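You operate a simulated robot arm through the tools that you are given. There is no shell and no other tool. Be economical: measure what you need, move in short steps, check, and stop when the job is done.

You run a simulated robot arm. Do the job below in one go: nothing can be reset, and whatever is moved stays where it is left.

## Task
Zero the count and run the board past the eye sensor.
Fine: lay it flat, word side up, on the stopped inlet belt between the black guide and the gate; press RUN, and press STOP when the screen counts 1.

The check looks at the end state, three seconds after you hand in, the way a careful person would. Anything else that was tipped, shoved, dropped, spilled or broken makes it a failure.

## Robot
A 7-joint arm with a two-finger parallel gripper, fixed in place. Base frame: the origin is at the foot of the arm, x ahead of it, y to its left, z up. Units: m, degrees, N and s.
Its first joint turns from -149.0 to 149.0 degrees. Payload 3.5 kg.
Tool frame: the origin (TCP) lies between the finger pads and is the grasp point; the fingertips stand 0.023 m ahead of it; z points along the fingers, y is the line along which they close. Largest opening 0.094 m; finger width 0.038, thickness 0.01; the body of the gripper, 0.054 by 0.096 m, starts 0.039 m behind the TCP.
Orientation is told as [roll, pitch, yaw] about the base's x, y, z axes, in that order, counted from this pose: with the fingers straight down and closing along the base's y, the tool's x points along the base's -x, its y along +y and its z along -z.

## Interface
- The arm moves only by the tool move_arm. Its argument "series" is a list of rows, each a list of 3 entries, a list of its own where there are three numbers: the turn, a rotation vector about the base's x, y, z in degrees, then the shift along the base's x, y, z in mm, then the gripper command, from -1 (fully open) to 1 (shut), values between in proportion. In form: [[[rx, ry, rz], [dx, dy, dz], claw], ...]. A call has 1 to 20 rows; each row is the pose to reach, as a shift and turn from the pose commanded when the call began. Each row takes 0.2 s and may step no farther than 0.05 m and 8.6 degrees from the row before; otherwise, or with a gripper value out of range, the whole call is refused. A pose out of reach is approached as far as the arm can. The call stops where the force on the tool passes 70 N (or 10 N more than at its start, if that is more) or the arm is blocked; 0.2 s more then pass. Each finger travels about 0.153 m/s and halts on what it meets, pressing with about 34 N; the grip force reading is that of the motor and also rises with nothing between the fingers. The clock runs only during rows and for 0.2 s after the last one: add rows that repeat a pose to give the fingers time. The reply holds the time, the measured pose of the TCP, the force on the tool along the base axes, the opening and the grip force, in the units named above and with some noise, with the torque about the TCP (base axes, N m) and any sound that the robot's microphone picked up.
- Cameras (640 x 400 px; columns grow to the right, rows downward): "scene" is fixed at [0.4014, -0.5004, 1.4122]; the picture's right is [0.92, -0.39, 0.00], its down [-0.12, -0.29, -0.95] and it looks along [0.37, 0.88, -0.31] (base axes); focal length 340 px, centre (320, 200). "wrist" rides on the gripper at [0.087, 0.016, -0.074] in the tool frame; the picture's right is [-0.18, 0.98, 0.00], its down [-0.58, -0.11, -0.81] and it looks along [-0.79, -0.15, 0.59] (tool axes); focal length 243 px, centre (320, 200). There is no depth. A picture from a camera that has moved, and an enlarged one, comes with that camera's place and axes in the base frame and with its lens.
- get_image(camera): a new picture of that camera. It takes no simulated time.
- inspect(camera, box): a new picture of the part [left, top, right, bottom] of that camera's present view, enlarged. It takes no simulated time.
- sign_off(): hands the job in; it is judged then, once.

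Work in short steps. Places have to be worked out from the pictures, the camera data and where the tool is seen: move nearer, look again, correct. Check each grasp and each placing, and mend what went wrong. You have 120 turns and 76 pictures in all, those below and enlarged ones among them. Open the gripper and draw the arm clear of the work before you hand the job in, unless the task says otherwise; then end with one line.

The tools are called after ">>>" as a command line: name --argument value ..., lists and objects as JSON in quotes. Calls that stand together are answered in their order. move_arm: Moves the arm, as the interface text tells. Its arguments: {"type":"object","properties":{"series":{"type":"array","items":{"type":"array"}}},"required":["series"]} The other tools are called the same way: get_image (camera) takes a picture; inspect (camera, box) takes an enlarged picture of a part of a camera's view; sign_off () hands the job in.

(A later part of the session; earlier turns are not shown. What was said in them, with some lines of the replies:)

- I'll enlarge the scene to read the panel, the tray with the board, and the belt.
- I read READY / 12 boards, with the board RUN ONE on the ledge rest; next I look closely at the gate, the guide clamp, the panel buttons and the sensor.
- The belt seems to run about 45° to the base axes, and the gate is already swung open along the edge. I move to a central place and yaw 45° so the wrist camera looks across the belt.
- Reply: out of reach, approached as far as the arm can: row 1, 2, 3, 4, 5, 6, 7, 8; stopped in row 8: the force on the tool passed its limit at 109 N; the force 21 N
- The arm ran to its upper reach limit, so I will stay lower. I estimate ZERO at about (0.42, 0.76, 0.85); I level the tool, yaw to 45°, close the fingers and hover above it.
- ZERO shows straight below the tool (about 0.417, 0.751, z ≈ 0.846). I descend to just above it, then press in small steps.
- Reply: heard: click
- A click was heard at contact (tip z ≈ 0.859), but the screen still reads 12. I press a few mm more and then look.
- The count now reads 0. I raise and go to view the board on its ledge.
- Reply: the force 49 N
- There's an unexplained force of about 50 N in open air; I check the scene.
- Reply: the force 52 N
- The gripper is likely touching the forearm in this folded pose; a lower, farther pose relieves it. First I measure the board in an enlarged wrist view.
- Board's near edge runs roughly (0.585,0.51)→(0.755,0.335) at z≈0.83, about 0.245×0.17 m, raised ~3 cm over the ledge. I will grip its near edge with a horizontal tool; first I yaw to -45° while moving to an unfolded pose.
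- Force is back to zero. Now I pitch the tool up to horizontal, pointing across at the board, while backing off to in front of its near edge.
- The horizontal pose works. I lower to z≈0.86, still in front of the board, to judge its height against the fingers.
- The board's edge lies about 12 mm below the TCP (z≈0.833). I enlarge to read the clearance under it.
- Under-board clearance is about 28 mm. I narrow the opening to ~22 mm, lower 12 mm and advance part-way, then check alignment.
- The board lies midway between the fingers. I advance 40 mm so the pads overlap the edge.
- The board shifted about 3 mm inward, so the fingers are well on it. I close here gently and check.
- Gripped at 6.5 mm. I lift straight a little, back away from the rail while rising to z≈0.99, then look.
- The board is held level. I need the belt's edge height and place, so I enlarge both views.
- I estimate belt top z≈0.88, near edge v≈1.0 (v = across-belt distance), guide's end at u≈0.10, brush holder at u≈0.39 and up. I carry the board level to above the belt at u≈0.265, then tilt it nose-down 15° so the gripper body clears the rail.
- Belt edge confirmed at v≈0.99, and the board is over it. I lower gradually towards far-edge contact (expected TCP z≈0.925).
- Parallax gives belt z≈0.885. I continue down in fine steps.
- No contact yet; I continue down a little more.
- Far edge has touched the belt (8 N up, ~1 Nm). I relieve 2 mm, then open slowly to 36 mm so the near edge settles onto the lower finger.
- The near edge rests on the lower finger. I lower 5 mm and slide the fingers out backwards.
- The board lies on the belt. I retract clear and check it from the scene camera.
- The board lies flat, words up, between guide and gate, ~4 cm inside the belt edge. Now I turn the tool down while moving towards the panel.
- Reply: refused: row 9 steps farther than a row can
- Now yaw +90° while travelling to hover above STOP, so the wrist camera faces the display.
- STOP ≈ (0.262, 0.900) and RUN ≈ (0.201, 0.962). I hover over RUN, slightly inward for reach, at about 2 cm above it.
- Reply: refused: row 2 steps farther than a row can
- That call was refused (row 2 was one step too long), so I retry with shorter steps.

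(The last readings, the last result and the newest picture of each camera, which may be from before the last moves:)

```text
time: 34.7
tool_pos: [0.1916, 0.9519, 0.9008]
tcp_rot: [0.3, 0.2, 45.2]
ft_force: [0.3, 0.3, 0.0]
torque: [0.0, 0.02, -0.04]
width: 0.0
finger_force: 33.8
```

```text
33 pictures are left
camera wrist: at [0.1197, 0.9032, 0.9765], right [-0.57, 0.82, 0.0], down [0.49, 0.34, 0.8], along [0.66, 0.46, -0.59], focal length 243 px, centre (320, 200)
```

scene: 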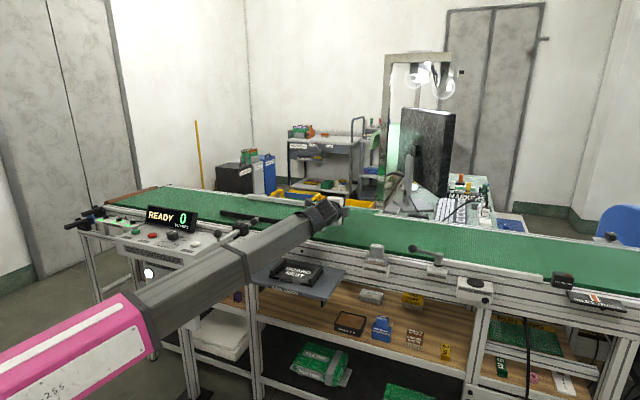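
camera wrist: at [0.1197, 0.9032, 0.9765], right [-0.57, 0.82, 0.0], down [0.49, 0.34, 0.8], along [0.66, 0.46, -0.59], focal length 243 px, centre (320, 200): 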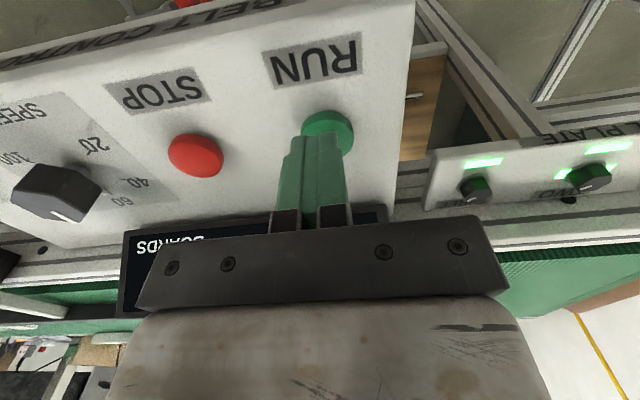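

The fingers sit above RUN. I press down ~24 mm in steps and hold briefly, then rise.

>>> move_arm --series '[[[0, 0, 0], [0, 0, -12], 1], [[0, 0, 0], [0, 0, -20], 1], [[0, 0, 0], [0, 0, -25], 1], [[0, 0, 0], [0, 0, 0], 1], [[0, 0, 0], [0, 0, 40], 1], [[0, 0, 0], [20, -18, 80], 1], [[0, 0, 0], [50, -37, 95], 1], [[0, 0, 0], [70, -52, 98], 1]]'

>>> get_image --camera "wrist"

>>> get_image --camera "scene"

```text
time: 36.5
tool_pos: [0.261, 0.9007, 0.9984]
tcp_rot: [0.2, 0.2, 45.3]
ft_force: [0.9, 0.2, -0.1]
torque: [0.0, 0.0, -0.02]
width: 0.0
finger_force: 33.9
heard: click
```

```text
32 pictures are left
camera wrist: at [0.1893, 0.8516, 1.0741], right [-0.57, 0.82, 0.0], down [0.49, 0.34, 0.8], along [0.66, 0.46, -0.6], focal length 243 px, centre (320, 200)
```

wrist: 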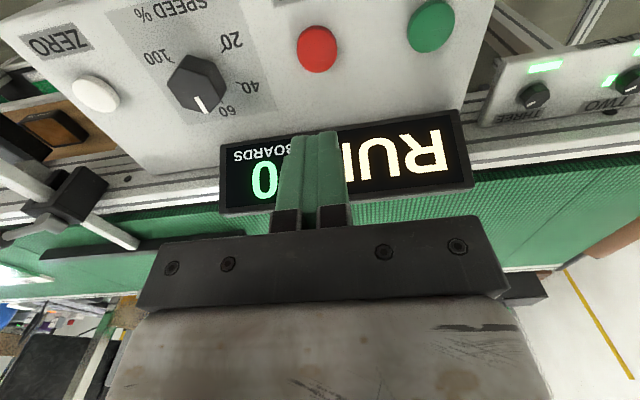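

```text
31 pictures are left
```

scene: 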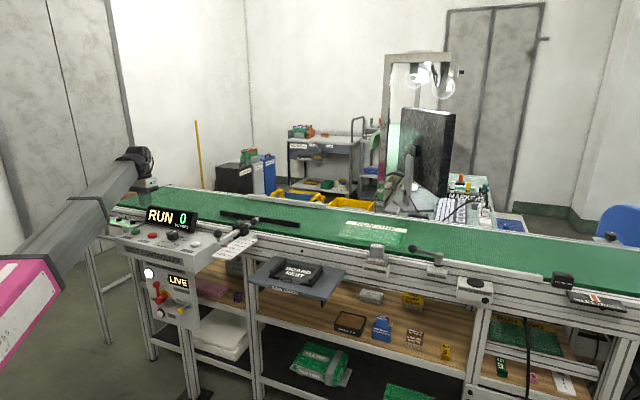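

The belt is running, and the scene camera shows both the display and the board. I lower to just above STOP.

>>> move_arm --series '[[[0, 0, 0], [1, 1, -35], 1], [[0, 0, 0], [1, 1, -70], 1], [[0, 0, 0], [1, 1, -100], 1]]'

>>> get_image --camera "scene"

>>> get_image --camera "wrist"

```text
time: 37.3
tool_pos: [0.2633, 0.9007, 0.8993]
tcp_rot: [0.3, 0.3, 45.3]
ft_force: [0.3, 0.1, -0.3]
torque: [0.05, 0.02, -0.02]
width: 0.0
finger_force: 33.8
```

```text
30 pictures are left
```

scene: 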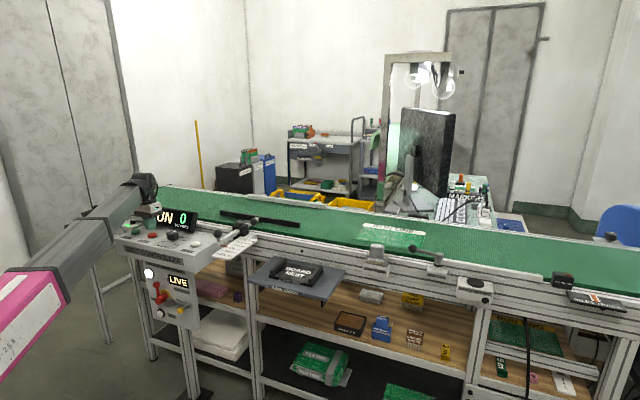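

```text
29 pictures are left
camera wrist: at [0.1907, 0.8524, 0.9745], right [-0.57, 0.82, 0.0], down [0.49, 0.34, 0.8], along [0.66, 0.46, -0.59], focal length 243 px, centre (320, 200)
```

wrist: 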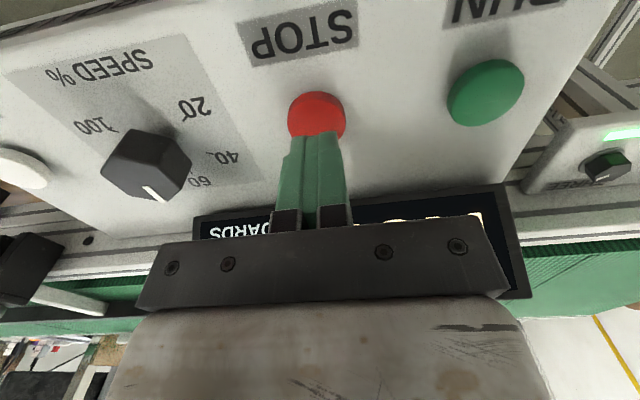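

The digit stays visible in the scene view. I hover ~8 mm above the button and wait while the board travels.

>>> move_arm --series '[[[0, 0, 0], [0, 0, -5], 1], [[0, 0, 0], [0, 0, -8], 1], [[0, 0, 0], [0, 0, -8], 1], [[0, 0, 0], [0, 0, -8], 1], [[0, 0, 0], [0, 0, -8], 1], [[0, 0, 0], [0, 0, -8], 1], [[0, 0, 0], [0, 0, -8], 1], [[0, 0, 0], [0, 0, -8], 1], [[0, 0, 0], [0, 0, -8], 1]]'

>>> get_image --camera "scene"

```text
time: 39.3
tool_pos: [0.2617, 0.8999, 0.8916]
tcp_rot: [0.2, 0.2, 45.4]
ft_force: [-1.1, 0.2, 0.7]
torque: [-0.02, -0.01, 0.01]
width: 0.0001
finger_force: 34.0
```

```text
28 pictures are left
```

scene: 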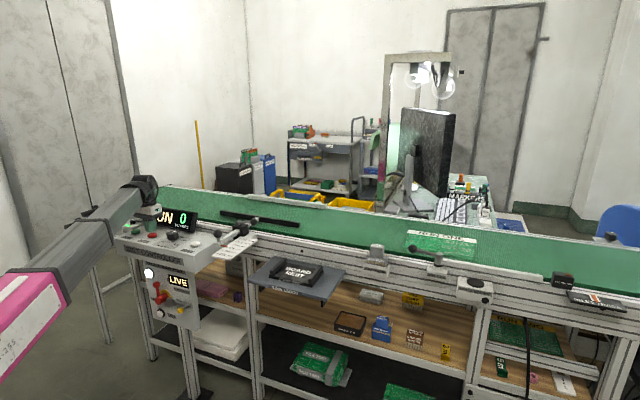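

The board is passing the gate cleanly; count still 0. I wait more.

>>> move_arm --series '[[[0, 0, 0], [0, 0, 0], 1], [[0, 0, 0], [0, 0, 0], 1], [[0, 0, 0], [0, 0, 0], 1], [[0, 0, 0], [0, 0, 0], 1], [[0, 0, 0], [0, 0, 0], 1], [[0, 0, 0], [0, 0, 0], 1], [[0, 0, 0], [0, 0, 0], 1], [[0, 0, 0], [0, 0, 0], 1]]'

>>> get_image --camera "scene"

```text
time: 41.1
tool_pos: [0.2628, 0.9021, 0.8908]
tcp_rot: [0.2, 0.3, 45.4]
ft_force: [0.6, -0.2, -0.5]
torque: [0.01, 0.0, 0.04]
width: 0.0
finger_force: 34.3
```

```text
27 pictures are left
```

scene: 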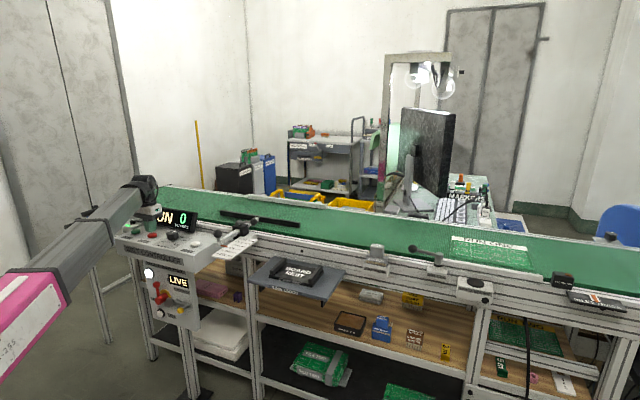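

The leading edge is near the sensor; I step ~0.8 s at a time now.

>>> move_arm --series '[[[0, 0, 0], [0, 0, 0], 1], [[0, 0, 0], [0, 0, -2], 1], [[0, 0, 0], [0, 0, -3], 1]]'

>>> get_image --camera "scene"

```text
time: 41.9
tool_pos: [0.2636, 0.9014, 0.8881]
tcp_rot: [0.3, 0.2, 45.2]
ft_force: [0.2, -0.2, -0.2]
torque: [0.01, -0.01, 0.0]
width: 0.0004
finger_force: 34.1
```

```text
26 pictures are left
```

scene: 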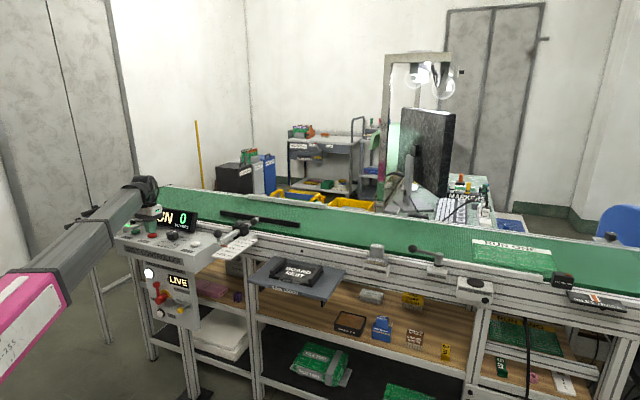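

Not yet counted; another short wait.

>>> move_arm --series '[[[0, 0, 0], [0, 0, 0], 1], [[0, 0, 0], [0, 0, 0], 1]]'

>>> inspect --camera "scene" --box '[130, 170, 640, 320]'

```text
time: 42.5
tool_pos: [0.264, 0.9016, 0.8883]
tcp_rot: [0.2, 0.1, 45.3]
ft_force: [0.0, 0.5, 0.3]
torque: [0.02, 0.04, 0.0]
width: 0.0001
finger_force: 33.8
```

```text
1.25 times, centred on (385, 245) of scene
camera zoom: at [0.4014, -0.5004, 1.4122], right [0.92, -0.39, 0.0], down [-0.12, -0.29, -0.95], along [0.37, 0.88, -0.31], focal length 426 px, centre (238, 144)
```

zoom: 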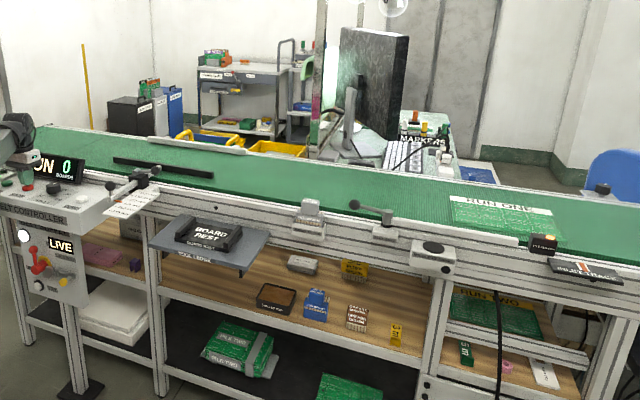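

The leading edge has reached the sensor but the count is still 0; it may count on the trailing edge. I keep watching.

>>> move_arm --series '[[[0, 0, 0], [0, 0, 0], 1], [[0, 0, 0], [0, 0, 0], 1], [[0, 0, 0], [0, 0, 0], 1]]'

>>> inspect --camera "scene" --box '[130, 170, 640, 320]'

```text
time: 43.3
tool_pos: [0.2636, 0.9016, 0.89]
tcp_rot: [0.1, 0.2, 45.3]
ft_force: [0.1, 0.2, -0.6]
torque: [-0.03, -0.04, 0.0]
width: 0.0
finger_force: 34.5
```

```text
1.25 times, centred on (385, 245) of scene
camera zoom: at [0.4014, -0.5004, 1.4122], right [0.92, -0.39, 0.0], down [-0.12, -0.29, -0.95], along [0.37, 0.88, -0.31], focal length 426 px, centre (238, 144)
```

zoom: 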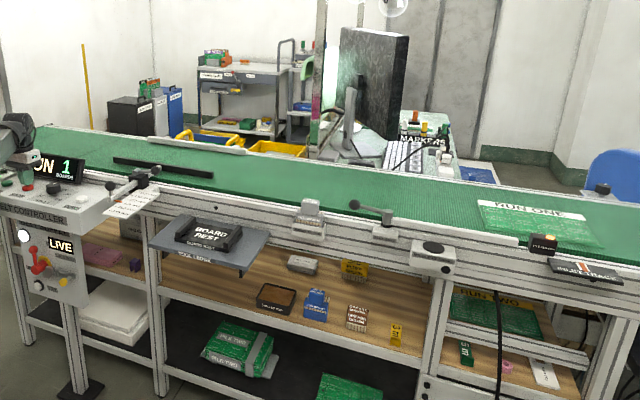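

Count is 1. Press STOP now and rise.

>>> move_arm --series '[[[0, 0, 0], [0, 0, -9], 1], [[0, 0, 0], [0, 0, -13], 1], [[0, 0, 0], [0, 0, -13], 1], [[0, 0, 0], [0, 0, 20], 1], [[0, 0, 0], [0, 0, 60], 1]]'

>>> get_image --camera "scene"

```text
time: 44.5
tool_pos: [0.2633, 0.9014, 0.9484]
tcp_rot: [0.2, 0.2, 45.3]
ft_force: [-0.9, 0.1, 1.1]
torque: [0.01, 0.01, 0.04]
width: 0.0001
finger_force: 33.8
heard: click
```

```text
23 pictures are left
```

scene: 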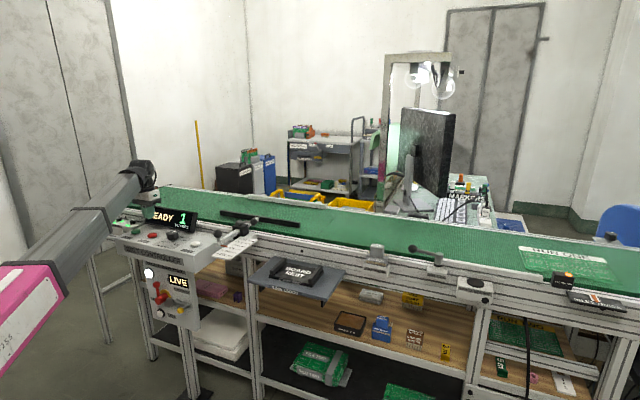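

The screen shows READY 1 and the belt is stopped with the board on it. I draw the arm clear, open the gripper and check once more.

>>> move_arm --series '[[[0, 0, 0], [0, 0, 35], 1], [[0, 0, 0], [-15, -35, 60], 0.5], [[0, 0, 0], [-30, -70, 70], 0], [[0, 0, 0], [-40, -100, 70], -1], [[0, 0, 0], [-40, -100, 70], -1], [[0, 0, 0], [-40, -100, 70], -1]]'

>>> inspect --camera "scene" --box '[110, 170, 640, 320]'

>>> inspect --camera "scene" --box '[480, 220, 640, 320]'

```text
time: 45.9
tool_pos: [0.2234, 0.8025, 1.0186]
tcp_rot: [0.2, 0.3, 45.3]
ft_force: [0.2, -0.6, 0.6]
torque: [-0.03, -0.04, 0.0]
width: 0.0942
finger_force: 0.0
```

```text
1.21 times, centred on (375, 245) of scene
camera zoom: at [0.4014, -0.5004, 1.4122], right [0.92, -0.39, 0.0], down [-0.12, -0.29, -0.95], along [0.37, 0.88, -0.31], focal length 410 px, centre (254, 146)
```

zoom: 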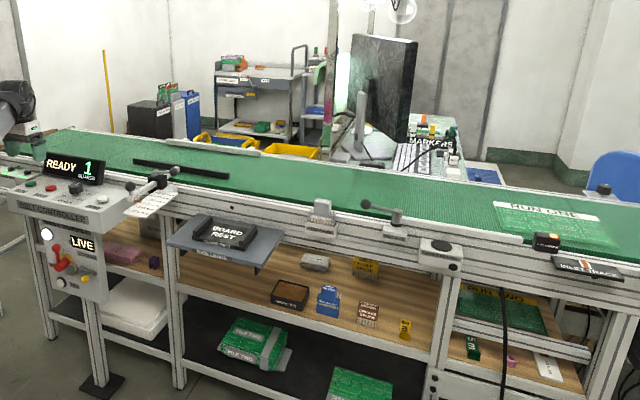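

```text
4.00 times, centred on (560, 270) of scene
camera zoom: at [0.4014, -0.5004, 1.4122], right [0.92, -0.39, 0.0], down [-0.12, -0.29, -0.95], along [0.37, 0.88, -0.31], focal length 1359 px, centre (-640, -80)
```

zoom: 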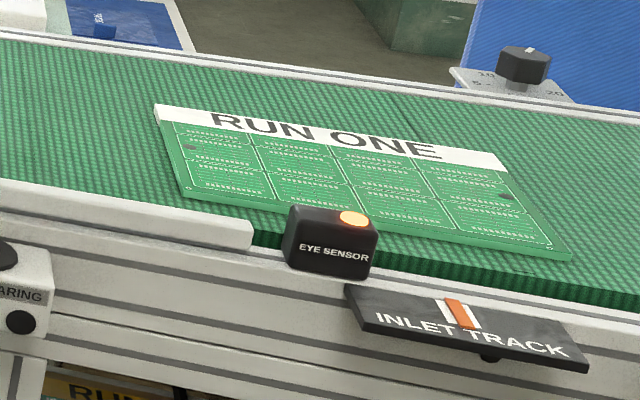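

The belt is stopped at READY 1, with the board flat and words up at the lit eye sensor. The arm is clear, the gripper is open, and nothing else looks disturbed, so I hand in.

>>> sign_off

```text
The job is handed in.
```

Job handed in: I zeroed the count, laid RUN ONE flat and word side up on the belt, ran it to the eye sensor, and pressed STOP when the screen counted 1 (it now shows READY 1).
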